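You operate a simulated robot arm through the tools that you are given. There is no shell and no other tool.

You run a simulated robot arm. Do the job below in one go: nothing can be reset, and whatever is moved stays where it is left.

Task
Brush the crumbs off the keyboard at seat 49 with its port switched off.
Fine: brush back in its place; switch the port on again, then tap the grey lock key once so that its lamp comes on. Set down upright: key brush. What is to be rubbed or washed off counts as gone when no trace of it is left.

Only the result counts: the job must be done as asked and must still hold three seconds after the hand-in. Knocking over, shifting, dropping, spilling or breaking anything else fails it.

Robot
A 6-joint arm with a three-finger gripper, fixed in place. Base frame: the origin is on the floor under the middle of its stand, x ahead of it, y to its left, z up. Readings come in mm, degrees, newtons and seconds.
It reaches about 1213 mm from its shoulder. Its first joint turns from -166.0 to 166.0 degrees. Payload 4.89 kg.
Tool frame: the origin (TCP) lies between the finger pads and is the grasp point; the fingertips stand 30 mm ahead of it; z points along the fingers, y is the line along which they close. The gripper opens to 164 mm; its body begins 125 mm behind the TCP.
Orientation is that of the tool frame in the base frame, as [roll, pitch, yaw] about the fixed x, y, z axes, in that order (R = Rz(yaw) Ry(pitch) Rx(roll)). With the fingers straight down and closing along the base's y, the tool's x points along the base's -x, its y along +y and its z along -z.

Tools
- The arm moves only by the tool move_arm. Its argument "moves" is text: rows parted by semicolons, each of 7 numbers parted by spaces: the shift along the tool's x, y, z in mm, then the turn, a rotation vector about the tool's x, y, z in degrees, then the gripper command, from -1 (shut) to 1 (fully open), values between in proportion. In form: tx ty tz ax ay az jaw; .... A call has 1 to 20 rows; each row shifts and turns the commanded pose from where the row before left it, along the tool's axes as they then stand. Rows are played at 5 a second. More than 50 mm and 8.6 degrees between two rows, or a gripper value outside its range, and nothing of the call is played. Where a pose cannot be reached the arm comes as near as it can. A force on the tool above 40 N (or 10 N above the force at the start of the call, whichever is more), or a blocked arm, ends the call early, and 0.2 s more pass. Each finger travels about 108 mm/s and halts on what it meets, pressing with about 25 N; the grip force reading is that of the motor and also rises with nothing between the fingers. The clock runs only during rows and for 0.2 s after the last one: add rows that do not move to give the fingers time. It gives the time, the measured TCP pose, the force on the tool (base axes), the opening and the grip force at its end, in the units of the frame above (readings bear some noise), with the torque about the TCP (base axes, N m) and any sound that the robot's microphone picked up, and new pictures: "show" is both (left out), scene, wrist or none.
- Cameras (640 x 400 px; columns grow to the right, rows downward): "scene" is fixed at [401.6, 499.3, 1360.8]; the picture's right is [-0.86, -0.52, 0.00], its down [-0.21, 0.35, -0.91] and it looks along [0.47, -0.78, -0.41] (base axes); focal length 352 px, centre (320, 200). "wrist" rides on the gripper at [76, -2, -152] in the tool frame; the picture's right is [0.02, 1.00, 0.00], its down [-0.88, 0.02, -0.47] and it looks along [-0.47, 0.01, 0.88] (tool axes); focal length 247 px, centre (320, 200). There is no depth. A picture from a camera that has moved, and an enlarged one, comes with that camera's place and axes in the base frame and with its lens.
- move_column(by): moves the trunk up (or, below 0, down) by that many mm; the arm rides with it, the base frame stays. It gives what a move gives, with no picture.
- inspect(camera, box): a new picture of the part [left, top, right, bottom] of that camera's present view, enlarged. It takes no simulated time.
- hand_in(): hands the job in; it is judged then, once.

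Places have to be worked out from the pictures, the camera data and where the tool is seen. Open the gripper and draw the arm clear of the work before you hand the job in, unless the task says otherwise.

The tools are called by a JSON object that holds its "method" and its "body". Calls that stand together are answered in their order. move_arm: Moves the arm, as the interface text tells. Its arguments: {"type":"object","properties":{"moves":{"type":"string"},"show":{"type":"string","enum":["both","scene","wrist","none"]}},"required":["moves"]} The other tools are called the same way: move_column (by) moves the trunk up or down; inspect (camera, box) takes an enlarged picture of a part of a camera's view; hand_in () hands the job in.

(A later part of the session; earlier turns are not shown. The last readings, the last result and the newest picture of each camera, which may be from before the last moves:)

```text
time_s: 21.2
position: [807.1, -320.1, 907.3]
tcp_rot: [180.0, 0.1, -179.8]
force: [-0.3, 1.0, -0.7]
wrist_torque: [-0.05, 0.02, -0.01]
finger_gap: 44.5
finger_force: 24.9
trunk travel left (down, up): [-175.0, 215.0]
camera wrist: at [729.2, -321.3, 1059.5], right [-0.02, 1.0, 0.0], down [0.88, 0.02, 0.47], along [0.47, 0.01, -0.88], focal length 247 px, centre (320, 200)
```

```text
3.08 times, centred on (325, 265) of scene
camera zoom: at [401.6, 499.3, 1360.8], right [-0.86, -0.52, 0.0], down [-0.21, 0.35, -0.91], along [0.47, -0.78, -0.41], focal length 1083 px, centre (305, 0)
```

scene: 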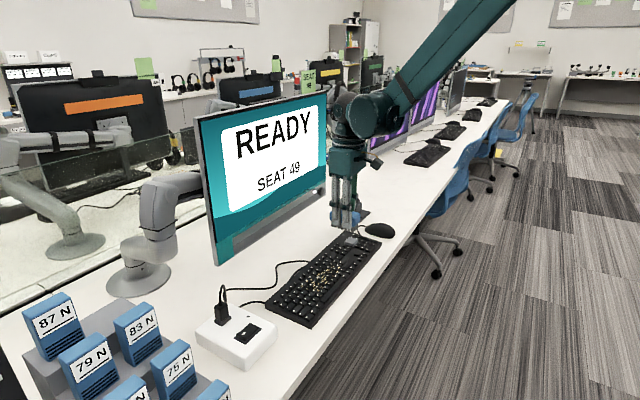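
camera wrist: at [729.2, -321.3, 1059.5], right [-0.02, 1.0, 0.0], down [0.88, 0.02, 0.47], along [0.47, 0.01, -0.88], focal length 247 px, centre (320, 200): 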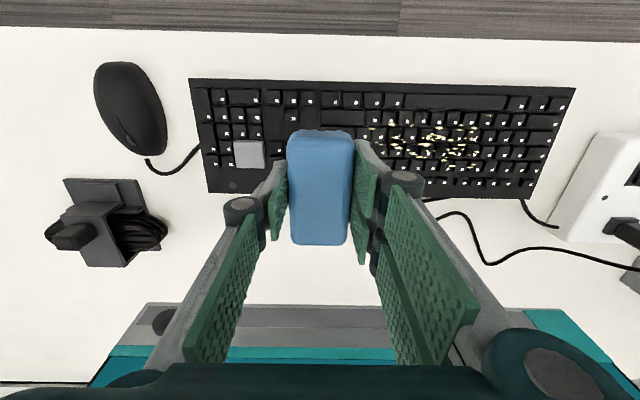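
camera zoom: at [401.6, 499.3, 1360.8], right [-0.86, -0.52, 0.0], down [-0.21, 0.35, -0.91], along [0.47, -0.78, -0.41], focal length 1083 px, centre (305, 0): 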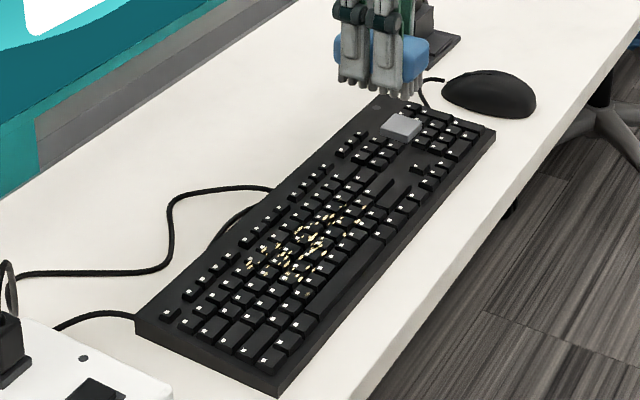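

The crumbs span about x 771–833 and y -261 to -128; the 80 mm brush centred at x≈802 covers them in one lane. I line up at (802, -300) and come down toward the keys in steps.

{"method": "move_arm", "body": {"moves": "5 20 0 0 0 0 -1; 0 0 40 0 0 0 -1; 0 0 30 0 0 0 -1; 0 0 10 0 0 0 -1; 0 0 0 0 0 0 -1", "show": "none"}}

{"method": "inspect", "body": {"camera": "scene", "box": [310, 200, 400, 270]}}

{"method": "inspect", "body": {"camera": "wrist", "box": [240, 60, 560, 260]}}

```text
time_s: 22.4
position: [802.9, -299.8, 825.8]
tcp_rot: [-179.9, 0.1, 180.0]
force: [0.4, 0.2, -0.9]
wrist_torque: [0.02, 0.08, -0.04]
finger_gap: 44.6
finger_force: 24.5
trunk travel left (down, up): [-175.0, 215.0]
```

```text
5.71 times, centred on (355, 235) of scene
camera zoom: at [401.6, 499.3, 1360.8], right [-0.86, -0.52, 0.0], down [-0.21, 0.35, -0.91], along [0.47, -0.78, -0.41], focal length 2011 px, centre (120, 0)
```

zoom: 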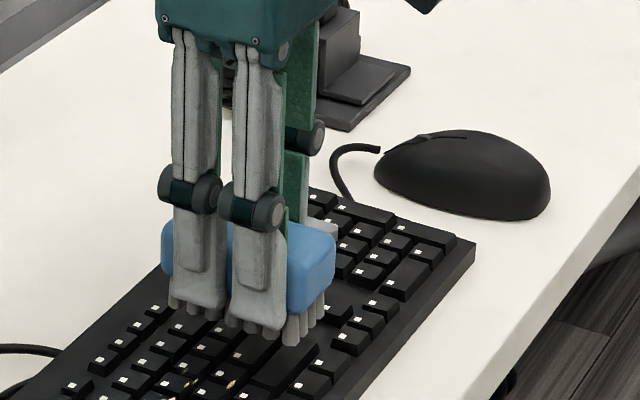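

```text
2.00 times, centred on (400, 160) of wrist
camera zoom: at [724.3, -301.0, 978.1], right [-0.02, 1.0, 0.0], down [0.88, 0.02, 0.47], along [0.47, 0.01, -0.88], focal length 494 px, centre (160, 280)
```

zoom: 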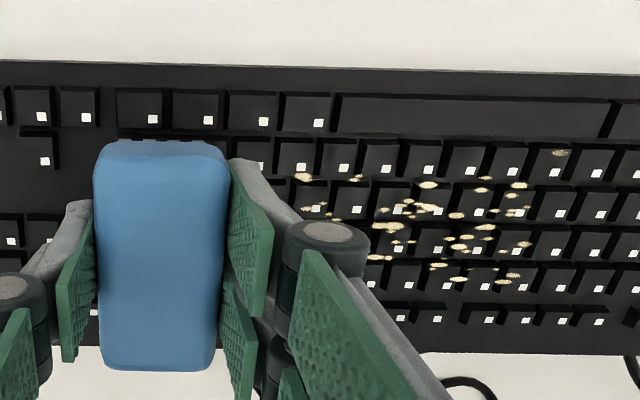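

No contact yet at TCP z≈826. I ease down toward an expected contact near 810, with small steps at the end.

{"method": "move_arm", "body": {"moves": "0 0 5 0 0 0 -1; 0 0 3 0 0 0 -1; 0 0 2 0 0 0 -1; 0 0 0 0 0 0 -1", "show": "none"}}

{"method": "inspect", "body": {"camera": "scene", "box": [310, 200, 400, 270]}}

```text
time_s: 23.4
position: [803.2, -299.8, 816.7]
tcp_rot: [180.0, 0.1, 180.0]
force: [0.6, 0.7, -0.7]
wrist_torque: [0.0, 0.0, 0.03]
finger_gap: 44.4
finger_force: 24.7
trunk travel left (down, up): [-175.0, 215.0]
```

```text
5.71 times, centred on (355, 235) of scene
camera zoom: at [401.6, 499.3, 1360.8], right [-0.86, -0.52, 0.0], down [-0.21, 0.35, -0.91], along [0.47, -0.78, -0.41], focal length 2011 px, centre (120, 0)
```

zoom: 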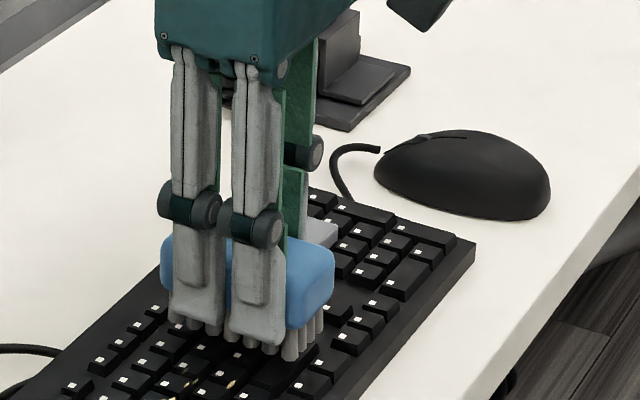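

Still free at TCP z≈817. I keep lowering in 2 mm then 1 mm steps.

{"method": "move_arm", "body": {"moves": "0 0 2 0 0 0 -1; 0 0 1 0 0 0 -1; 0 0 1 0 0 0 -1; 0 0 0 0 0 0 -1", "show": "none"}}

{"method": "move_arm", "body": {"moves": "0 0 1 0 0 0 -1; 0 0 1 0 0 0 -1; 0 0 0 0 0 0 -1", "show": "none"}}

```text
time_s: 24.4
position: [803.2, -299.7, 811.9]
tcp_rot: [180.0, 0.0, 180.0]
force: [0.4, 0.2, -0.2]
wrist_torque: [-0.01, 0.01, -0.04]
finger_gap: 44.4
finger_force: 25.7
trunk travel left (down, up): [-175.0, 215.0]
```

```text
time_s: 25.2
position: [802.9, -300.1, 811.5]
tcp_rot: [180.0, -0.1, 180.0]
force: [-0.4, 0.3, -1.7]
wrist_torque: [0.03, 0.03, 0.02]
finger_gap: 44.6
finger_force: 25.4
trunk travel left (down, up): [-175.0, 215.0]
```

Forces are still in the noise. I look at the bristle line and go on 1 mm at a time.

{"method": "move_arm", "body": {"moves": "0 0 1 0 0 0 -1; 0 0 1 0 0 0 -1; 0 0 0 0 0 0 -1", "show": "none"}}

{"method": "inspect", "body": {"camera": "scene", "box": [310, 200, 400, 270]}}

```text
time_s: 26.0
position: [803.4, -300.0, 808.1]
tcp_rot: [180.0, 0.0, -180.0]
force: [-0.8, -0.7, -2.2]
wrist_torque: [0.01, -0.01, 0.0]
finger_gap: 44.4
finger_force: 24.4
trunk travel left (down, up): [-175.0, 215.0]
```

```text
5.71 times, centred on (355, 235) of scene
camera zoom: at [401.6, 499.3, 1360.8], right [-0.86, -0.52, 0.0], down [-0.21, 0.35, -0.91], along [0.47, -0.78, -0.41], focal length 2011 px, centre (120, 0)
```

zoom: 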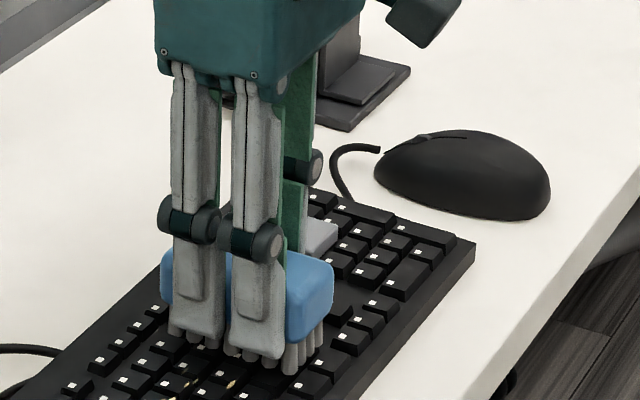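

The bristles look nearly at the key tops but no clear force shows. I go on in 1 mm steps, reading the force each time.

{"method": "move_arm", "body": {"moves": "0 0 1 0 0 0 -1; 0 0 0 0 0 0 -1", "show": "none"}}

{"method": "move_arm", "body": {"moves": "0 0 1 0 0 0 -1; 0 0 0 0 0 0 -1", "show": "none"}}

{"method": "move_arm", "body": {"moves": "0 0 1 0 0 0 -1; 0 0 0 0 0 0 -1", "show": "none"}}

```text
time_s: 26.6
position: [801.3, -300.6, 807.6]
tcp_rot: [-180.0, 0.0, 180.0]
force: [-0.1, 1.0, -1.7]
wrist_torque: [-0.05, 0.0, -0.01]
finger_gap: 44.4
finger_force: 25.1
trunk travel left (down, up): [-175.0, 215.0]
```

```text
time_s: 27.2
position: [804.4, -299.9, 807.9]
tcp_rot: [-179.9, 0.0, 180.0]
force: [0.4, -0.2, -0.6]
wrist_torque: [-0.01, 0.02, -0.01]
finger_gap: 44.4
finger_force: 25.2
trunk travel left (down, up): [-175.0, 215.0]
```

```text
time_s: 27.8
position: [802.6, -299.3, 804.6]
tcp_rot: [180.0, 0.0, -180.0]
force: [-0.6, 0.0, -1.2]
wrist_torque: [0.01, -0.03, 0.03]
finger_gap: 44.6
finger_force: 25.1
trunk travel left (down, up): [-175.0, 215.0]
```

Still free at TCP z≈805 (bristles about 763). I look at the side view before the next steps.

{"method": "inspect", "body": {"camera": "scene", "box": [325, 220, 385, 265]}}

{"method": "move_arm", "body": {"moves": "0 0 1 0 0 0 -1; 0 0 0 0 0 0 -1", "show": "none"}}

{"method": "move_arm", "body": {"moves": "0 0 1 0 0 0 -1; 0 0 0 0 0 0 -1", "show": "none"}}

```text
8.89 times, centred on (355, 242) of scene
camera zoom: at [401.6, 499.3, 1360.8], right [-0.86, -0.52, 0.0], down [-0.21, 0.35, -0.91], along [0.47, -0.78, -0.41], focal length 3129 px, centre (9, -178)
```

zoom: 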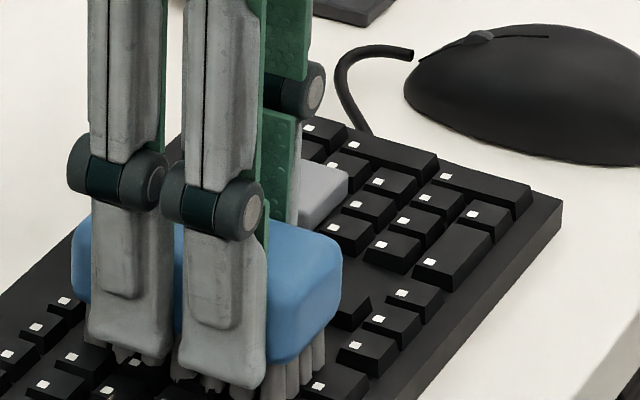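

```text
time_s: 28.4
position: [801.8, -299.8, 804.4]
tcp_rot: [-180.0, 0.0, 179.9]
force: [2.9, 1.0, 4.1]
wrist_torque: [0.01, -0.28, 0.03]
finger_gap: 44.6
finger_force: 25.2
trunk travel left (down, up): [-175.0, 215.0]
```

```text
time_s: 29.0
position: [801.8, -300.4, 804.2]
tcp_rot: [180.0, 0.0, -180.0]
force: [1.9, 2.2, 12.8]
wrist_torque: [0.1, -0.68, 0.12]
finger_gap: 44.2
finger_force: 25.1
trunk travel left (down, up): [-175.0, 215.0]
```

Contact: 4 N at about commanded z 804.3 and 13 N one mm lower, with the torque showing the touch at the +x (rear) end, so the keyboard likely slopes up to the back. I back off 1.5 mm and look at the keyboard's end profile to match the tilt.

{"method": "move_arm", "body": {"moves": "0 0 -3 0 0 0 -1; 0 0 0 0 0 0 -1", "show": "none"}}

{"method": "inspect", "body": {"camera": "scene", "box": [255, 280, 335, 335]}}

{"method": "inspect", "body": {"camera": "wrist", "box": [340, 80, 540, 240]}}

```text
time_s: 29.6
position: [802.2, -299.7, 807.3]
tcp_rot: [-180.0, -0.1, -180.0]
force: [-0.8, -0.1, -1.0]
wrist_torque: [-0.05, 0.02, -0.04]
finger_gap: 44.3
finger_force: 24.9
trunk travel left (down, up): [-175.0, 215.0]
```

```text
7.27 times, centred on (295, 308) of scene
camera zoom: at [401.6, 499.3, 1360.8], right [-0.86, -0.52, 0.0], down [-0.21, 0.35, -0.91], along [0.47, -0.78, -0.41], focal length 2560 px, centre (502, -582)
```

zoom: 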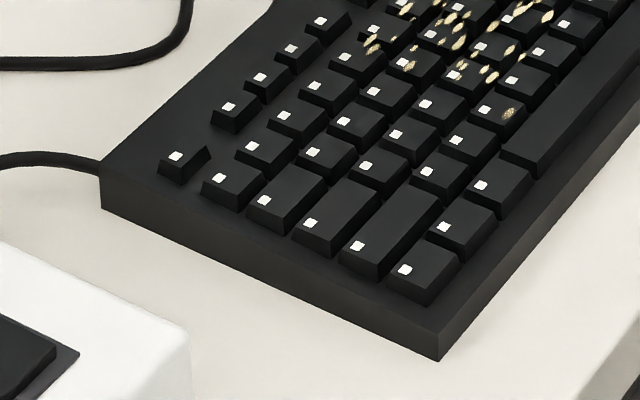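

```text
2.50 times, centred on (440, 160) of wrist
camera zoom: at [723.7, -300.8, 959.1], right [-0.02, 1.0, 0.0], down [0.88, 0.02, 0.47], along [0.47, 0.01, -0.88], focal length 617 px, centre (20, 300)
```

zoom: 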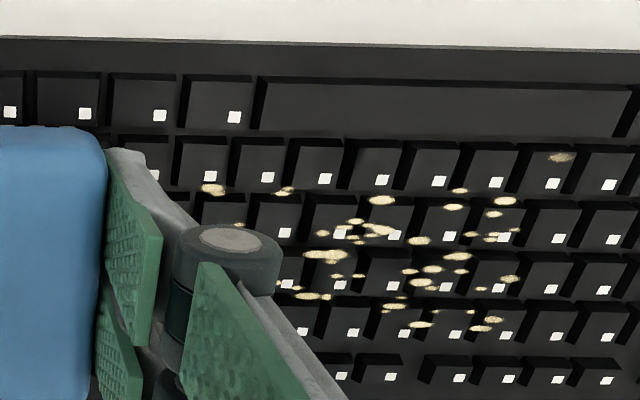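

The end face is about 16 mm tall at the back and 10.6 mm at the front, i.e. a slope of roughly 2.2°. I tilt the brush by that amount about the y line (front end lower) and lower gently until light contact.

{"method": "move_arm", "body": {"moves": "0 0 0 0 -2.2 0 -1; 0 0 2 0 0 0 -1; 0 0 0 0 0 0 -1", "show": "none"}}

{"method": "move_arm", "body": {"moves": "0 0 1 0 0 0 -1; 0 0 0 0 0 0 -1", "show": "none"}}

{"method": "move_arm", "body": {"moves": "0 0 0.7 0 0 0 -1; 0 0 0 0 0 0 -1", "show": "none"}}

```text
time_s: 30.4
position: [803.3, -298.8, 805.2]
tcp_rot: [-180.0, 2.3, 180.0]
force: [0.9, 0.6, -0.4]
wrist_torque: [0.0, -0.01, 0.0]
finger_gap: 44.4
finger_force: 25.4
trunk travel left (down, up): [-175.0, 215.0]
```

```text
time_s: 31.0
position: [804.5, -299.1, 804.1]
tcp_rot: [180.0, 2.2, 179.9]
force: [0.3, -0.1, -1.1]
wrist_torque: [0.02, 0.04, 0.0]
finger_gap: 44.7
finger_force: 25.3
trunk travel left (down, up): [-175.0, 215.0]
```

```text
time_s: 31.6
position: [802.9, -298.6, 803.8]
tcp_rot: [-180.0, 2.2, -180.0]
force: [0.1, 0.0, 0.2]
wrist_torque: [0.0, -0.02, 0.06]
finger_gap: 44.2
finger_force: 25.0
trunk travel left (down, up): [-175.0, 215.0]
```

Tilt is as wanted and there is no contact yet. I keep lowering by half millimetres.

{"method": "move_arm", "body": {"moves": "0 0 0.5 0 0 0 -1; 0 0 0 0 0 0 -1", "show": "none"}}

{"method": "move_arm", "body": {"moves": "0 0 0.5 0 0 0 -1; 0 0 0 0 0 0 -1", "show": "none"}}

{"method": "move_arm", "body": {"moves": "0 0 0.5 0 0 0 -1; 0 0 0 0 0 0 -1", "show": "none"}}

```text
time_s: 32.2
position: [803.5, -299.8, 803.7]
tcp_rot: [180.0, 2.2, -179.9]
force: [1.7, -2.3, 8.0]
wrist_torque: [-0.06, -0.47, -0.03]
finger_gap: 44.5
finger_force: 24.8
trunk travel left (down, up): [-175.0, 215.0]
```

```text
time_s: 32.8
position: [802.1, -298.8, 803.0]
tcp_rot: [-180.0, 2.1, 180.0]
force: [2.1, -4.9, 17.5]
wrist_torque: [-0.18, -0.49, -0.06]
finger_gap: 44.2
finger_force: 25.5
trunk travel left (down, up): [-175.0, 215.0]
```

```text
time_s: 33.4
position: [802.9, -299.9, 802.3]
tcp_rot: [180.0, 2.2, 180.0]
force: [2.0, -2.5, 21.7]
wrist_torque: [-0.1, 0.04, -0.01]
finger_gap: 44.7
finger_force: 25.6
trunk travel left (down, up): [-175.0, 215.0]
```

Contact is full and balanced (torque near zero at 22 N). I ease off 1.1 mm to a light touch of a few newtons and start the sweep toward +y, checking force and view after a short stretch.

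{"method": "move_arm", "body": {"moves": "0 0 -1.1 0 0 0 -1; 0 5 0 0 0 0 -1; 0 10 0 0 0 0 -1; 0 10 0 0 0 0 -1; 0 10 0 0 0 0 -1; 0 10 0 0 0 0 -1", "show": "both"}}

{"method": "inspect", "body": {"camera": "wrist", "box": [240, 60, 560, 260]}}

{"method": "inspect", "body": {"camera": "scene", "box": [255, 200, 395, 330]}}

```text
time_s: 34.8
position: [803.8, -255.9, 802.6]
tcp_rot: [180.0, 2.2, 180.0]
force: [-0.2, -0.3, -0.1]
wrist_torque: [-0.04, 0.01, -0.01]
finger_gap: 44.7
finger_force: 24.4
trunk travel left (down, up): [-175.0, 215.0]
camera wrist: at [718.8, -256.1, 951.4], right [-0.02, 1.0, 0.0], down [0.86, 0.02, 0.51], along [0.51, 0.01, -0.86], focal length 247 px, centre (320, 200)
```

scene: 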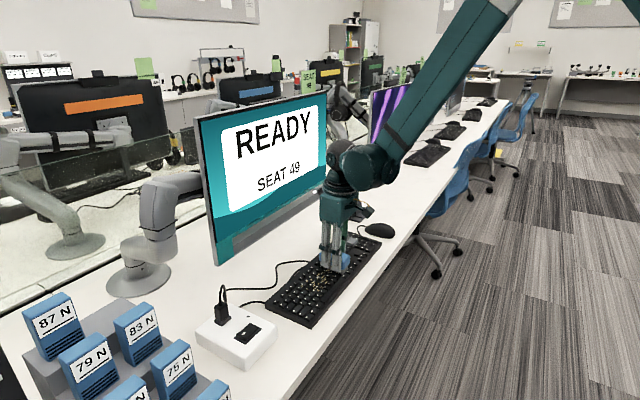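
wrist: 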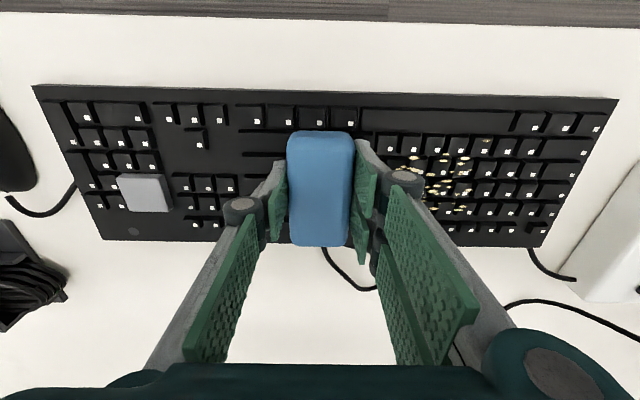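

```text
2.00 times, centred on (400, 160) of wrist
camera zoom: at [718.8, -256.1, 951.4], right [-0.02, 1.0, 0.0], down [0.86, 0.02, 0.51], along [0.51, 0.01, -0.86], focal length 494 px, centre (160, 280)
```

zoom: 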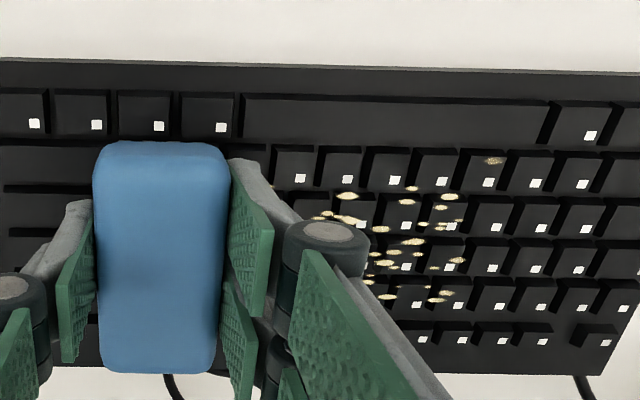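

```text
3.08 times, centred on (325, 265) of scene
camera zoom: at [401.6, 499.3, 1360.8], right [-0.86, -0.52, 0.0], down [-0.21, 0.35, -0.91], along [0.47, -0.78, -0.41], focal length 1083 px, centre (305, 0)
```

zoom: 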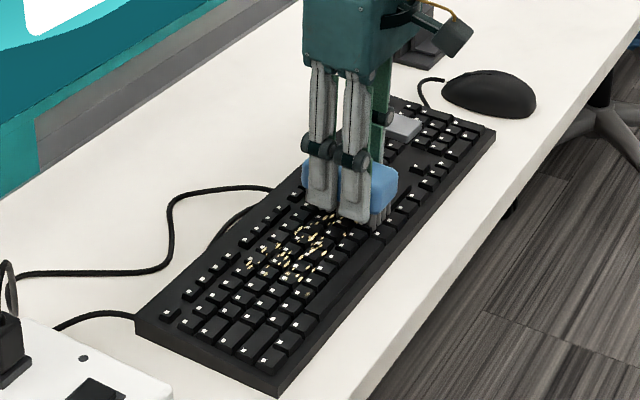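

At y≈-256 the force is about zero, so the brush is just skimming. I lower in small steps here to get a light, steady contact before continuing.

{"method": "move_arm", "body": {"moves": "0 0 0.4 0 0 0 -1; 0 0 0 0 0 0 -1", "show": "none"}}

{"method": "move_arm", "body": {"moves": "0 0 0.4 0 0 0 -1; 0 0 0 0 0 0 -1", "show": "none"}}

```text
time_s: 35.4
position: [803.1, -253.8, 802.5]
tcp_rot: [-180.0, 2.3, -180.0]
force: [0.6, -1.9, 6.7]
wrist_torque: [0.03, 0.05, 0.01]
finger_gap: 44.4
finger_force: 25.0
trunk travel left (down, up): [-175.0, 215.0]
```

```text
time_s: 36.0
position: [803.8, -254.3, 801.2]
tcp_rot: [-180.0, 2.3, -180.0]
force: [6.2, -3.4, 20.7]
wrist_torque: [-0.1, -0.1, 0.06]
finger_gap: 44.5
finger_force: 25.0
trunk travel left (down, up): [-175.0, 215.0]
```

About 6.7 N at the higher of the two settings; I go back to that and sweep on toward +y in 8 mm rows, then look.

{"method": "move_arm", "body": {"moves": "0 0 -0.4 0 0 0 -1; 0 8 0 0 0 0 -1; 0 8 0 0 0 0 -1; 0 8 0 0 0 0 -1; 0 8 0 0 0 0 -1; 0 8 0 0 0 0 -1; 0 8 0 0 0 0 -1", "show": "both"}}

{"method": "inspect", "body": {"camera": "wrist", "box": [100, 60, 560, 260]}}

{"method": "inspect", "body": {"camera": "scene", "box": [255, 200, 395, 330]}}

```text
time_s: 37.6
position: [801.3, -205.4, 803.6]
tcp_rot: [-179.9, 2.2, -180.0]
force: [-1.6, -1.1, -0.1]
wrist_torque: [-0.01, 0.04, 0.02]
finger_gap: 44.5
finger_force: 25.4
trunk travel left (down, up): [-175.0, 215.0]
camera wrist: at [717.7, -206.6, 951.1], right [-0.02, 1.0, 0.0], down [0.86, 0.02, 0.51], along [0.51, 0.01, -0.86], focal length 247 px, centre (320, 200)
```

scene: 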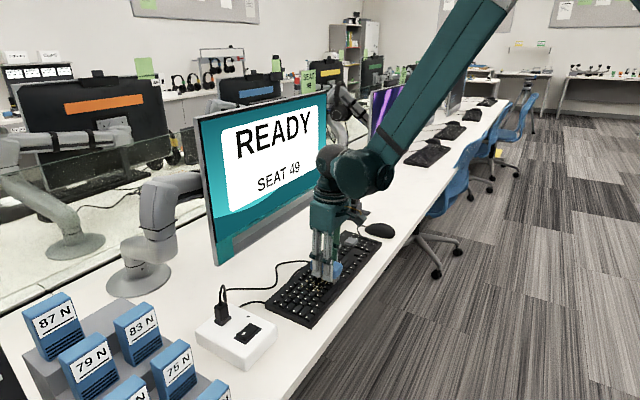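
wrist: 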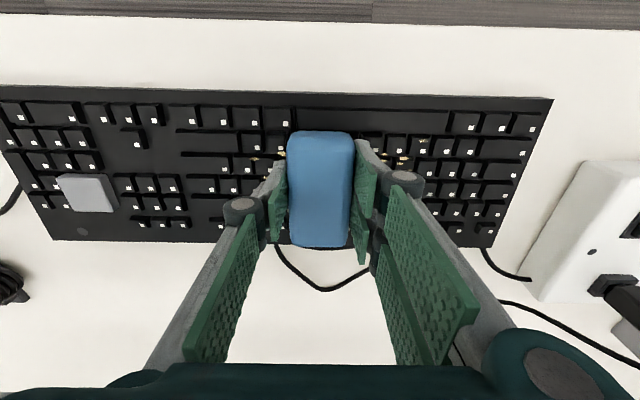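

```text
1.39 times, centred on (330, 160) of wrist
camera zoom: at [717.7, -206.6, 951.1], right [-0.02, 1.0, 0.0], down [0.86, 0.02, 0.51], along [0.51, 0.01, -0.86], focal length 344 px, centre (306, 256)
```

zoom: 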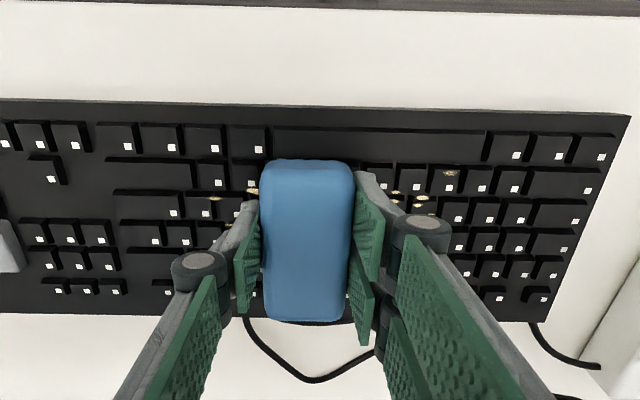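

```text
3.08 times, centred on (325, 265) of scene
camera zoom: at [401.6, 499.3, 1360.8], right [-0.86, -0.52, 0.0], down [-0.21, 0.35, -0.91], along [0.47, -0.78, -0.41], focal length 1083 px, centre (305, 0)
```

zoom: 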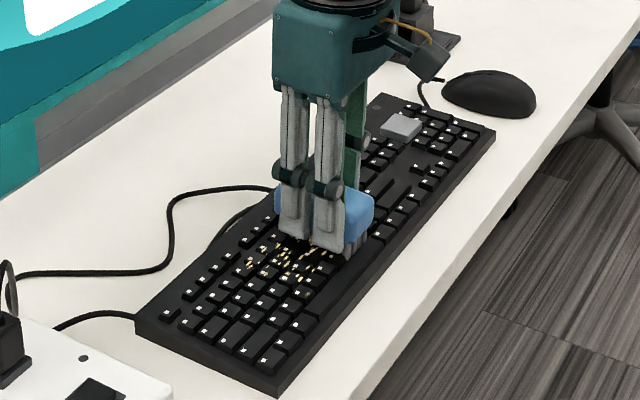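

Some crumbs remain behind the brush and the force is again about zero, so more pressure is needed here. I lower in 0.4 mm steps to find contact at this spot.

{"method": "move_arm", "body": {"moves": "0 0 0.4 0 0 0 -1; 0 0 0 0 0 0 -1", "show": "none"}}

{"method": "move_arm", "body": {"moves": "0 0 0.4 0 0 0 -1; 0 0 0 0 0 0 -1", "show": "none"}}

```text
time_s: 38.2
position: [801.8, -205.3, 803.0]
tcp_rot: [-179.9, 2.2, -180.0]
force: [-3.2, 0.9, 9.8]
wrist_torque: [0.08, 0.2, -0.03]
finger_gap: 44.4
finger_force: 24.7
trunk travel left (down, up): [-175.0, 215.0]
```

```text
time_s: 38.8
position: [802.4, -204.4, 801.1]
tcp_rot: [-180.0, 2.2, 180.0]
force: [-3.2, 0.2, 16.8]
wrist_torque: [0.05, 0.29, 0.01]
finger_gap: 44.4
finger_force: 25.5
trunk travel left (down, up): [-175.0, 215.0]
```

Contact is about 10 N at commanded 801.4 here (801.7 at y=-254, 802.0 at y=-300), a slight rise toward -y. I stroke back toward -y following that line, then look at the result.

{"method": "move_arm", "body": {"moves": "0 0 -0.4 0 0 0 -1; 0 -8 -0.05 0 0 0 -1; 0 -8 -0.05 0 0 0 -1; 0 -8 -0.05 0 0 0 -1; 0 -8 -0.05 0 0 0 -1; 0 -8 -0.05 0 0 0 -1; 0 -8 -0.05 0 0 0 -1; 0 0 0 0 0 0 -1", "show": "none"}}

{"method": "inspect", "body": {"camera": "wrist", "box": [240, 60, 560, 260]}}

{"method": "inspect", "body": {"camera": "scene", "box": [255, 200, 395, 330]}}

```text
time_s: 40.6
position: [802.9, -254.4, 803.6]
tcp_rot: [-180.0, 2.2, 180.0]
force: [0.4, 0.4, -0.6]
wrist_torque: [0.0, 0.01, -0.03]
finger_gap: 44.3
finger_force: 25.1
trunk travel left (down, up): [-175.0, 215.0]
```

```text
2.00 times, centred on (400, 160) of wrist
camera zoom: at [718.6, -255.8, 951.8], right [-0.02, 1.0, 0.0], down [0.86, 0.02, 0.51], along [0.51, 0.01, -0.86], focal length 494 px, centre (160, 280)
```

zoom: 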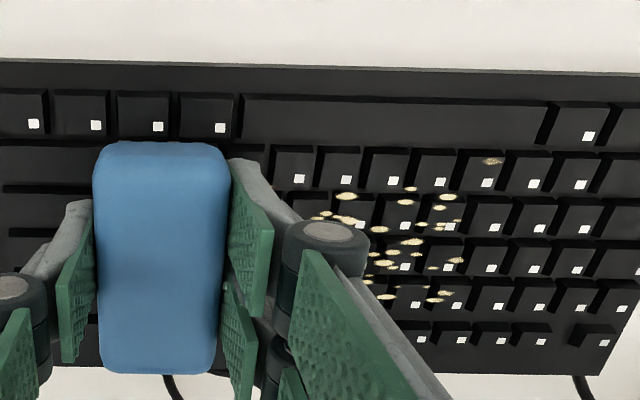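

```text
3.08 times, centred on (325, 265) of scene
camera zoom: at [401.6, 499.3, 1360.8], right [-0.86, -0.52, 0.0], down [-0.21, 0.35, -0.91], along [0.47, -0.78, -0.41], focal length 1083 px, centre (305, 0)
```

zoom: 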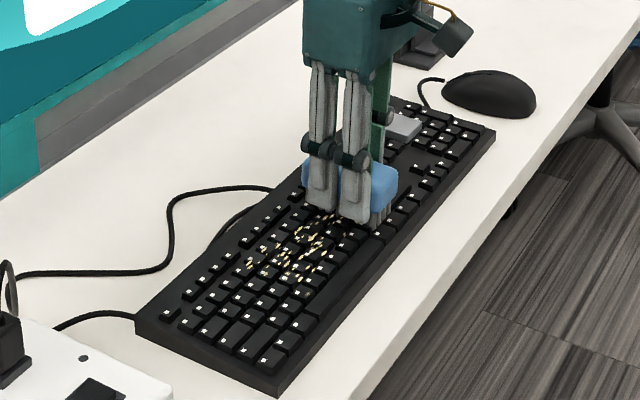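

The force fell to zero again once the brush moved, and no crumb has gone yet; steady pressure during the stroke is needed. I press a little here and move only a short way to see how the force behaves.

{"method": "move_arm", "body": {"moves": "0 0 0.5 0 0 0 -1; 0 0 0 0 0 0 -1", "show": "none"}}

{"method": "move_arm", "body": {"moves": "0 0 0.3 0 0 0 -1; 0 0 0 0 0 0 -1", "show": "none"}}

{"method": "move_arm", "body": {"moves": "0 4 0 0 0 0 -1; 0 4 0 0 0 0 -1", "show": "none"}}

```text
time_s: 41.2
position: [804.0, -255.0, 801.8]
tcp_rot: [-180.0, 2.2, -180.0]
force: [-0.3, -0.1, 0.8]
wrist_torque: [0.02, 0.0, -0.01]
finger_gap: 44.3
finger_force: 24.7
trunk travel left (down, up): [-175.0, 215.0]
```

```text
time_s: 41.8
position: [803.1, -254.9, 801.2]
tcp_rot: [180.0, 2.2, 180.0]
force: [4.2, -0.2, 7.4]
wrist_torque: [0.02, -0.15, -0.01]
finger_gap: 44.4
finger_force: 25.2
trunk travel left (down, up): [-175.0, 215.0]
```

```text
time_s: 42.4
position: [802.7, -245.6, 801.7]
tcp_rot: [180.0, 2.2, -180.0]
force: [-0.1, -6.3, 8.1]
wrist_torque: [-0.26, 0.01, -0.08]
finger_gap: 44.4
finger_force: 25.1
trunk travel left (down, up): [-175.0, 215.0]
```

Now the stroke holds contact: 8 N down with 6 N drag. I continue the stroke toward +y at this height in short rows and check.

{"method": "move_arm", "body": {"moves": "0 6 0 0 0 0 -1; 0 6 0 0 0 0 -1; 0 6 0 0 0 0 -1; 0 6 0 0 0 0 -1", "show": "none"}}

{"method": "inspect", "body": {"camera": "wrist", "box": [180, 60, 500, 260]}}

{"method": "inspect", "body": {"camera": "scene", "box": [255, 200, 395, 330]}}

```text
time_s: 43.4
position: [803.1, -222.2, 802.1]
tcp_rot: [180.0, 2.2, -179.9]
force: [-0.3, -1.3, 1.7]
wrist_torque: [0.0, 0.0, -0.02]
finger_gap: 44.2
finger_force: 24.4
trunk travel left (down, up): [-175.0, 215.0]
```

```text
2.00 times, centred on (340, 160) of wrist
camera zoom: at [718.9, -223.5, 951.1], right [-0.02, 1.0, 0.0], down [0.86, 0.02, 0.51], along [0.51, 0.01, -0.86], focal length 494 px, centre (280, 280)
```

zoom: 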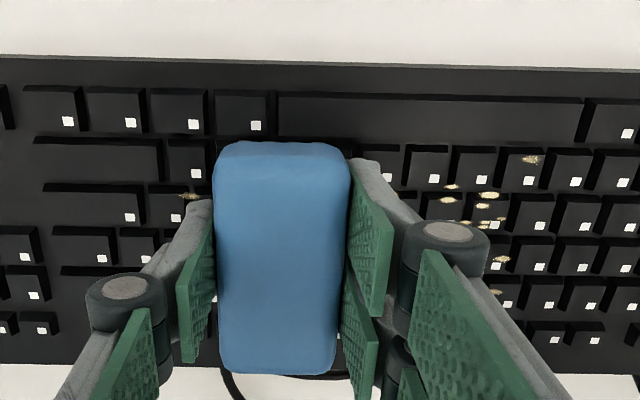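

```text
3.08 times, centred on (325, 265) of scene
camera zoom: at [401.6, 499.3, 1360.8], right [-0.86, -0.52, 0.0], down [-0.21, 0.35, -0.91], along [0.47, -0.78, -0.41], focal length 1083 px, centre (305, 0)
```

zoom: 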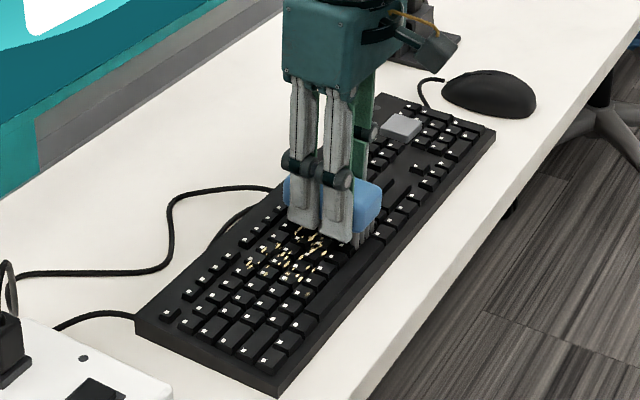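

The force dropped to about 2 N, so I add 0.5 mm and stroke on to the far side of the crumbs, to see what remains behind.

{"method": "move_arm", "body": {"moves": "0 0 0.5 0 0 0 -1; 0 6 0 0 0 0 -1; 0 6 0 0 0 0 -1; 0 6 0 0 0 0 -1", "show": "none"}}

{"method": "move_arm", "body": {"moves": "0 6 0 0 0 0 -1; 0 6 0 0 0 0 -1; 0 6 0 0 0 0 -1", "show": "none"}}

{"method": "move_arm", "body": {"moves": "0 6 0 0 0 0 -1; 0 6 0 0 0 0 -1; 0 6 0 0 0 0 -1", "show": "wrist"}}

{"method": "inspect", "body": {"camera": "wrist", "box": [100, 60, 420, 260]}}

```text
time_s: 44.4
position: [803.0, -204.8, 802.0]
tcp_rot: [-180.0, 2.2, 180.0]
force: [-0.8, -9.4, 11.7]
wrist_torque: [-0.26, 0.1, 0.0]
finger_gap: 44.0
finger_force: 25.0
trunk travel left (down, up): [-175.0, 215.0]
```

```text
time_s: 45.2
position: [801.9, -187.8, 802.2]
tcp_rot: [180.0, 2.3, 179.9]
force: [0.0, -15.1, 21.2]
wrist_torque: [-0.59, 0.03, 0.0]
finger_gap: 44.3
finger_force: 25.2
trunk travel left (down, up): [-175.0, 215.0]
```

```text
time_s: 46.0
position: [802.6, -168.2, 801.9]
tcp_rot: [-180.0, 2.1, 179.9]
force: [-0.8, -7.2, 11.4]
wrist_torque: [-0.17, 0.04, -0.02]
finger_gap: 44.2
finger_force: 24.7
trunk travel left (down, up): [-175.0, 215.0]
camera wrist: at [718.2, -169.5, 950.6], right [-0.02, 1.0, 0.0], down [0.86, 0.02, 0.51], along [0.51, 0.01, -0.86], focal length 247 px, centre (320, 200)
```

wrist: 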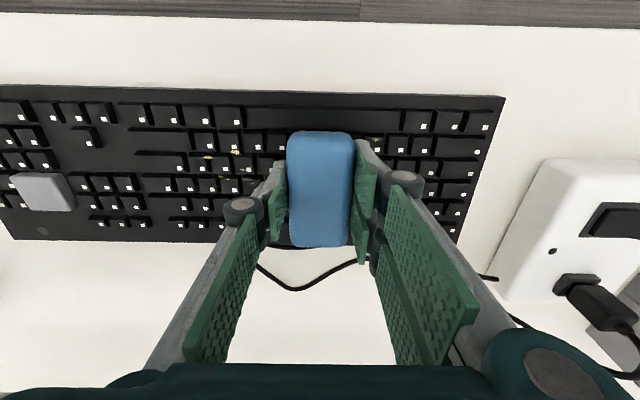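

```text
2.00 times, centred on (260, 160) of wrist
camera zoom: at [718.2, -169.5, 950.6], right [-0.02, 1.0, 0.0], down [0.86, 0.02, 0.51], along [0.51, 0.01, -0.86], focal length 494 px, centre (440, 280)
```

zoom: 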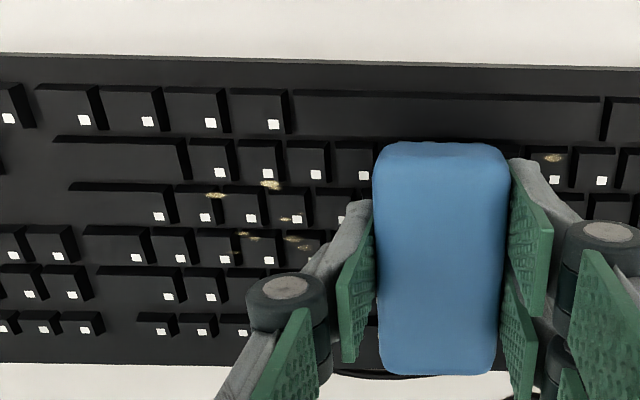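

The crumbs behind the brush look fainter, so rubbing with pressure works. I check that the keyboard has not moved before further strokes.

{"method": "inspect", "body": {"camera": "scene", "box": [255, 280, 335, 335]}}

{"method": "inspect", "body": {"camera": "scene", "box": [255, 200, 395, 330]}}

```text
7.27 times, centred on (295, 308) of scene
camera zoom: at [401.6, 499.3, 1360.8], right [-0.86, -0.52, 0.0], down [-0.21, 0.35, -0.91], along [0.47, -0.78, -0.41], focal length 2560 px, centre (502, -582)
```

zoom: 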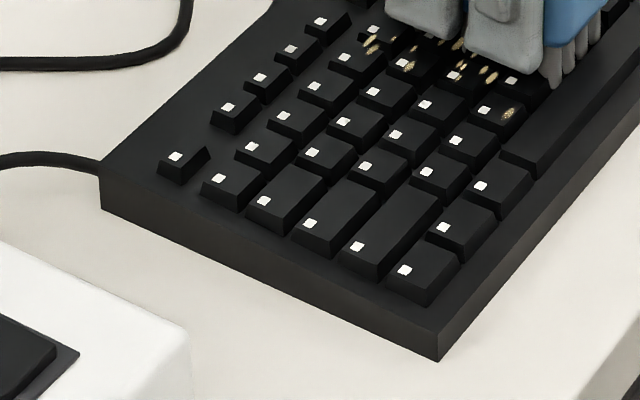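

```text
3.08 times, centred on (325, 265) of scene
camera zoom: at [401.6, 499.3, 1360.8], right [-0.86, -0.52, 0.0], down [-0.21, 0.35, -0.91], along [0.47, -0.78, -0.41], focal length 1083 px, centre (305, 0)
```

zoom: 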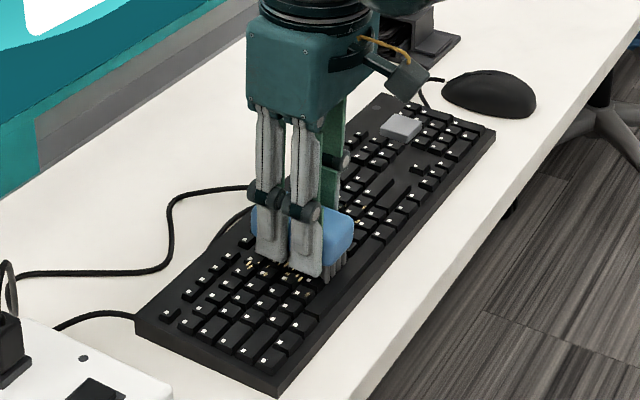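

The keyboard's corner sits exactly where it was. I continue the stroke to the +y side past the last crumbs.

{"method": "move_arm", "body": {"moves": "0 8 0 0 0 0 -1; 0 8 0 0 0 0 -1; 0 8 0 0 0 0 -1; 0 8 0 0 0 0 -1; 0 8 0 0 0 0 -1; 0 8 0 0 0 0 -1; 0 8 0 0 0 0 -1; 0 8 0 0 0 0 -1; 0 8 0 0 0 0 -1", "show": "wrist"}}

{"method": "inspect", "body": {"camera": "wrist", "box": [0, 60, 320, 260]}}

```text
time_s: 48.0
position: [802.9, -95.9, 801.0]
tcp_rot: [179.9, 2.2, -180.0]
force: [-0.6, -7.3, 9.8]
wrist_torque: [-0.19, 0.05, 0.02]
finger_gap: 44.0
finger_force: 24.9
trunk travel left (down, up): [-175.0, 215.0]
camera wrist: at [717.9, -97.9, 950.5], right [-0.02, 1.0, 0.0], down [0.86, 0.02, 0.51], along [0.51, 0.01, -0.86], focal length 247 px, centre (320, 200)
```

wrist: 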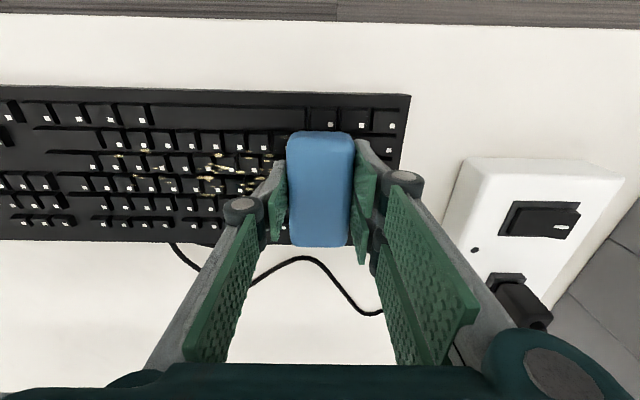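

```text
2.00 times, centred on (160, 160) of wrist
camera zoom: at [717.9, -97.9, 950.5], right [-0.02, 1.0, 0.0], down [0.86, 0.02, 0.51], along [0.51, 0.01, -0.86], focal length 494 px, centre (640, 280)
```

zoom: 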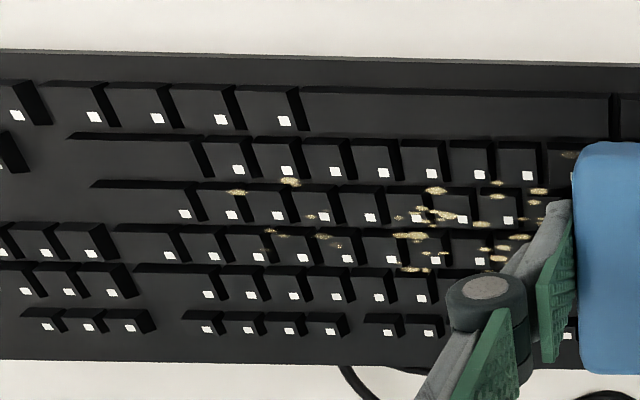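

Crumbs are dimmer but still there; more strokes are needed. I stroke back toward -y at about the same pressure, rising very slightly to follow the surface.

{"method": "move_arm", "body": {"moves": "0 -10 -0.03 0 0 0 -1; 0 -10 -0.03 0 0 0 -1; 0 -10 -0.03 0 0 0 -1; 0 -10 -0.03 0 0 0 -1; 0 -10 -0.03 0 0 0 -1; 0 -10 -0.03 0 0 0 -1; 0 -10 -0.03 0 0 0 -1; 0 -10 -0.03 0 0 0 -1; 0 -10 -0.03 0 0 0 -1; 0 -10 -0.03 0 0 0 -1", "show": "none"}}

{"method": "move_arm", "body": {"moves": "0 -10 -0.03 0 0 0 -1; 0 -10 -0.03 0 0 0 -1; 0 -10 -0.03 0 0 0 -1; 0 -10 -0.03 0 0 0 -1; 0 -10 -0.03 0 0 0 -1; 0 -10 -0.03 0 0 0 -1; 0 -10 -0.03 0 0 0 -1; 0 -10 -0.03 0 0 0 -1; 0 -10 -0.03 0 0 0 -1", "show": "wrist"}}

{"method": "inspect", "body": {"camera": "wrist", "box": [300, 60, 620, 260]}}

{"method": "inspect", "body": {"camera": "scene", "box": [285, 235, 365, 295]}}

```text
time_s: 50.2
position: [801.3, -195.6, 802.2]
tcp_rot: [180.0, 2.1, -179.8]
force: [-0.1, 12.9, 16.5]
wrist_torque: [0.45, 0.03, 0.04]
finger_gap: 44.4
finger_force: 25.2
trunk travel left (down, up): [-175.0, 215.0]
```

```text
time_s: 52.2
position: [802.7, -286.9, 801.8]
tcp_rot: [180.0, 2.2, -179.9]
force: [-0.2, 0.2, 0.8]
wrist_torque: [0.03, 0.02, 0.01]
finger_gap: 43.8
finger_force: 24.8
trunk travel left (down, up): [-175.0, 215.0]
camera wrist: at [718.2, -288.1, 950.5], right [-0.02, 1.0, 0.0], down [0.86, 0.02, 0.51], along [0.51, 0.01, -0.86], focal length 247 px, centre (320, 200)
```

wrist: 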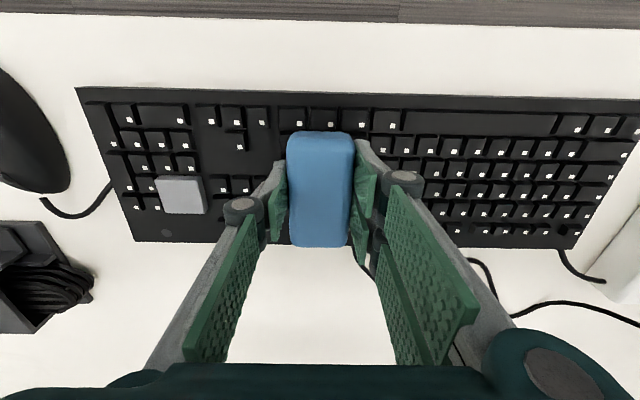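

```text
2.00 times, centred on (460, 160) of wrist
camera zoom: at [718.2, -288.1, 950.5], right [-0.02, 1.0, 0.0], down [0.86, 0.02, 0.51], along [0.51, 0.01, -0.86], focal length 494 px, centre (40, 280)
```

zoom: 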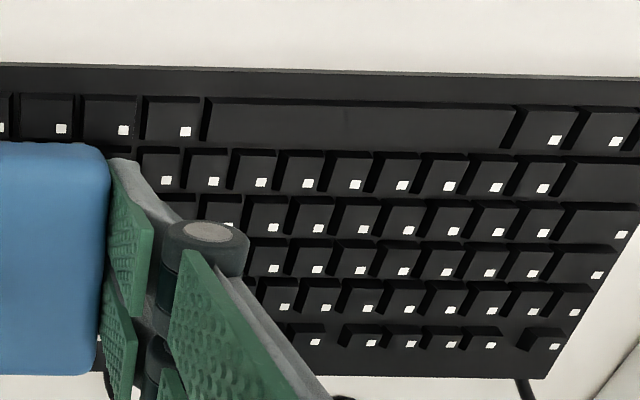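

```text
6.67 times, centred on (325, 265) of scene
camera zoom: at [401.6, 499.3, 1360.8], right [-0.86, -0.52, 0.0], down [-0.21, 0.35, -0.91], along [0.47, -0.78, -0.41], focal length 2346 px, centre (287, -233)
```

zoom: 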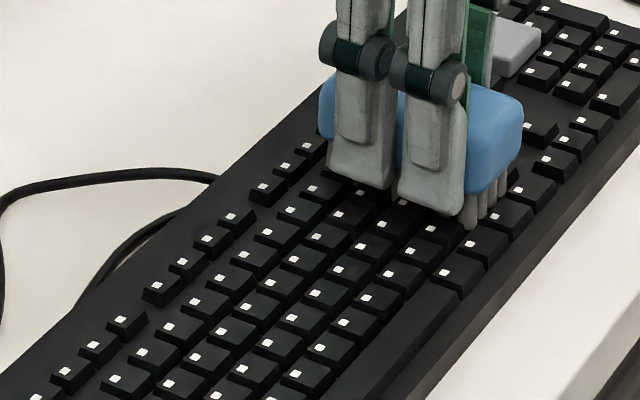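

The visible crumb area is now clean. For the spots near and under the brush, I add a bit of pressure and make one more stroke toward +y.

{"method": "move_arm", "body": {"moves": "0 0 0.4 0 0 0 -1; 0 10 0.02 0 0 0 -1; 0 10 0.02 0 0 0 -1; 0 10 0.02 0 0 0 -1; 0 10 0.02 0 0 0 -1; 0 10 0.02 0 0 0 -1", "show": "none"}}

{"method": "move_arm", "body": {"moves": "0 10 0.02 0 0 0 -1; 0 10 0.02 0 0 0 -1; 0 10 0.02 0 0 0 -1; 0 10 0.02 0 0 0 -1; 0 10 0.02 0 0 0 -1; 0 10 0.02 0 0 0 -1; 0 10 0.02 0 0 0 -1; 0 10 0.02 0 0 0 -1", "show": "none"}}

{"method": "move_arm", "body": {"moves": "0 10 0.02 0 0 0 -1; 0 10 0.02 0 0 0 -1; 0 10 0.02 0 0 0 -1; 0 10 0.02 0 0 0 -1; 0 10 0.02 0 0 0 -1; 0 10 0.02 0 0 0 -1", "show": "wrist"}}

{"method": "inspect", "body": {"camera": "wrist", "box": [0, 60, 320, 260]}}

```text
time_s: 53.6
position: [803.4, -236.0, 800.4]
tcp_rot: [-180.0, 2.3, 180.0]
force: [0.0, -13.0, 21.3]
wrist_torque: [-0.51, 0.02, 0.01]
finger_gap: 44.1
finger_force: 25.3
trunk travel left (down, up): [-175.0, 215.0]
```

```text
time_s: 55.4
position: [802.4, -157.9, 801.4]
tcp_rot: [-179.9, 2.2, -179.9]
force: [-0.4, -6.5, 8.7]
wrist_torque: [-0.12, 0.03, 0.01]
finger_gap: 44.0
finger_force: 25.2
trunk travel left (down, up): [-175.0, 215.0]
```

```text
time_s: 56.8
position: [803.2, -96.0, 800.7]
tcp_rot: [-180.0, 2.2, 180.0]
force: [-0.5, -1.5, 1.5]
wrist_torque: [0.0, 0.0, -0.03]
finger_gap: 43.9
finger_force: 25.3
trunk travel left (down, up): [-175.0, 215.0]
camera wrist: at [718.7, -97.6, 949.8], right [-0.02, 1.0, 0.0], down [0.86, 0.02, 0.51], along [0.51, 0.01, -0.86], focal length 247 px, centre (320, 200)
```

wrist: 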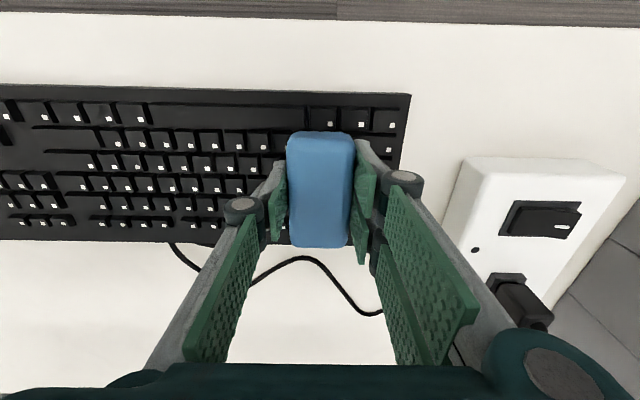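

```text
2.00 times, centred on (160, 160) of wrist
camera zoom: at [718.7, -97.6, 949.8], right [-0.02, 1.0, 0.0], down [0.86, 0.02, 0.51], along [0.51, 0.01, -0.86], focal length 494 px, centre (640, 280)
```

zoom: 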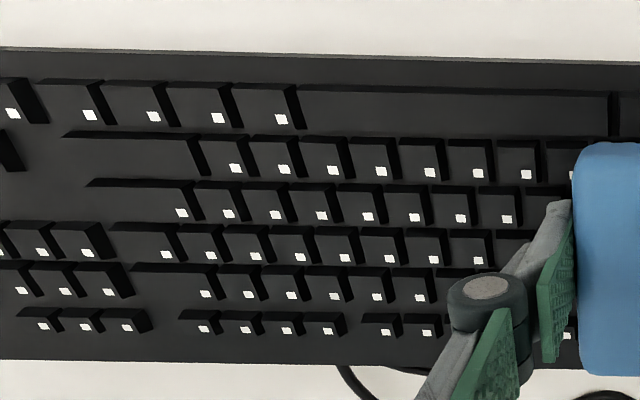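

All crumb spots look gone. I lift the brush, take the tilt out, and view the whole keyboard from both cameras.

{"method": "move_arm", "body": {"moves": "0 0 -10 0 0 0 -1; 0 0 -40 0 0 0 -1; 0 0 -45 0 0 0 -1; 0 -40 0 0 2.2 0 -1; 0 -45 0 0 0 0 -1; 0 -45 0 0 0 0 -1; 0 -45 0 0 0 0 -1; 0 -45 0 0 0 0 -1; 0 0 0 0 0 0 -1", "show": "both"}}

{"method": "inspect", "body": {"camera": "scene", "box": [265, 225, 385, 325]}}

{"method": "inspect", "body": {"camera": "wrist", "box": [360, 50, 600, 220]}}

{"method": "inspect", "body": {"camera": "wrist", "box": [180, 50, 420, 220]}}

```text
time_s: 58.8
position: [798.6, -319.5, 895.4]
tcp_rot: [-179.9, 0.0, 180.0]
force: [0.4, -0.1, 0.2]
wrist_torque: [-0.02, 0.01, 0.01]
finger_gap: 43.9
finger_force: 24.7
trunk travel left (down, up): [-175.0, 215.0]
camera wrist: at [719.5, -320.1, 1047.4], right [-0.02, 1.0, 0.0], down [0.88, 0.02, 0.47], along [0.47, 0.01, -0.88], focal length 247 px, centre (320, 200)
```

scene: 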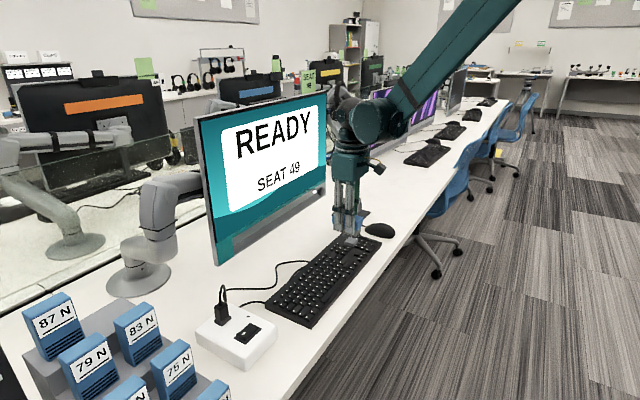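
wrist: 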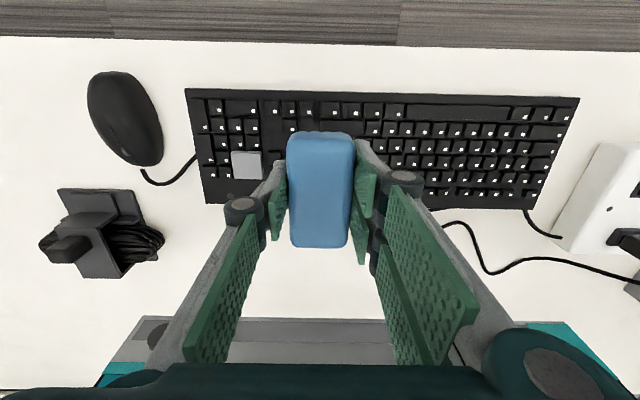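

```text
4.00 times, centred on (325, 275) of scene
camera zoom: at [401.6, 499.3, 1360.8], right [-0.86, -0.52, 0.0], down [-0.21, 0.35, -0.91], along [0.47, -0.78, -0.41], focal length 1408 px, centre (300, -100)
```

zoom: 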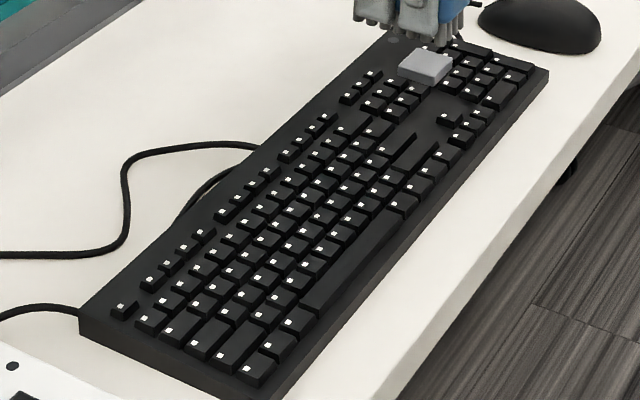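

```text
2.35 times, centred on (480, 135) of wrist
camera zoom: at [719.5, -320.1, 1047.4], right [-0.02, 1.0, 0.0], down [0.88, 0.02, 0.47], along [0.47, 0.01, -0.88], focal length 581 px, centre (-56, 353)
```

zoom: 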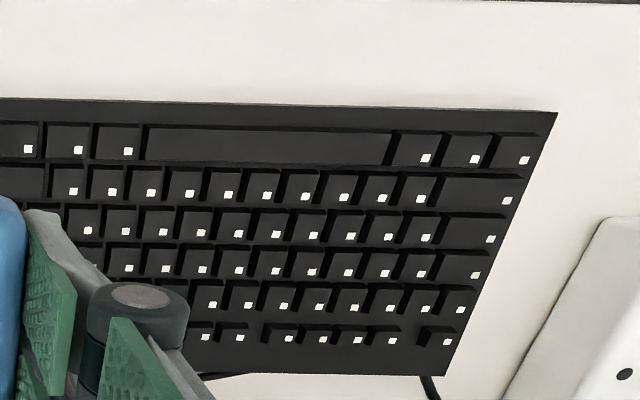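

```text
2.35 times, centred on (300, 135) of wrist
camera zoom: at [719.5, -320.1, 1047.4], right [-0.02, 1.0, 0.0], down [0.88, 0.02, 0.47], along [0.47, 0.01, -0.88], focal length 581 px, centre (367, 353)
```

zoom: 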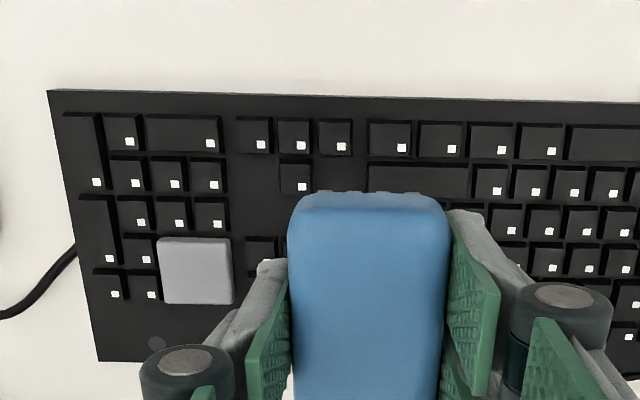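

The keyboard is clean. Before returning the brush I take a still reading to pin down the pose.

{"method": "move_arm", "body": {"moves": "0 0 0 0 0 0 -1; 0 0 0 0 0 0 -1", "show": "none"}}

{"method": "move_arm", "body": {"moves": "0 0 0 0 0 0 -1; 0 0 0 0 0 0 -1", "show": "none"}}

```text
time_s: 59.4
position: [798.0, -318.0, 896.2]
tcp_rot: [179.9, 0.0, 179.9]
force: [-0.5, 0.0, -0.3]
wrist_torque: [0.01, 0.02, -0.01]
finger_gap: 44.2
finger_force: 25.0
trunk travel left (down, up): [-175.0, 215.0]
```

```text
time_s: 60.0
position: [798.5, -318.3, 894.4]
tcp_rot: [-180.0, 0.0, 180.0]
force: [0.3, 0.2, -1.3]
wrist_torque: [0.0, 0.0, -0.01]
finger_gap: 43.9
finger_force: 25.1
trunk travel left (down, up): [-175.0, 215.0]
```

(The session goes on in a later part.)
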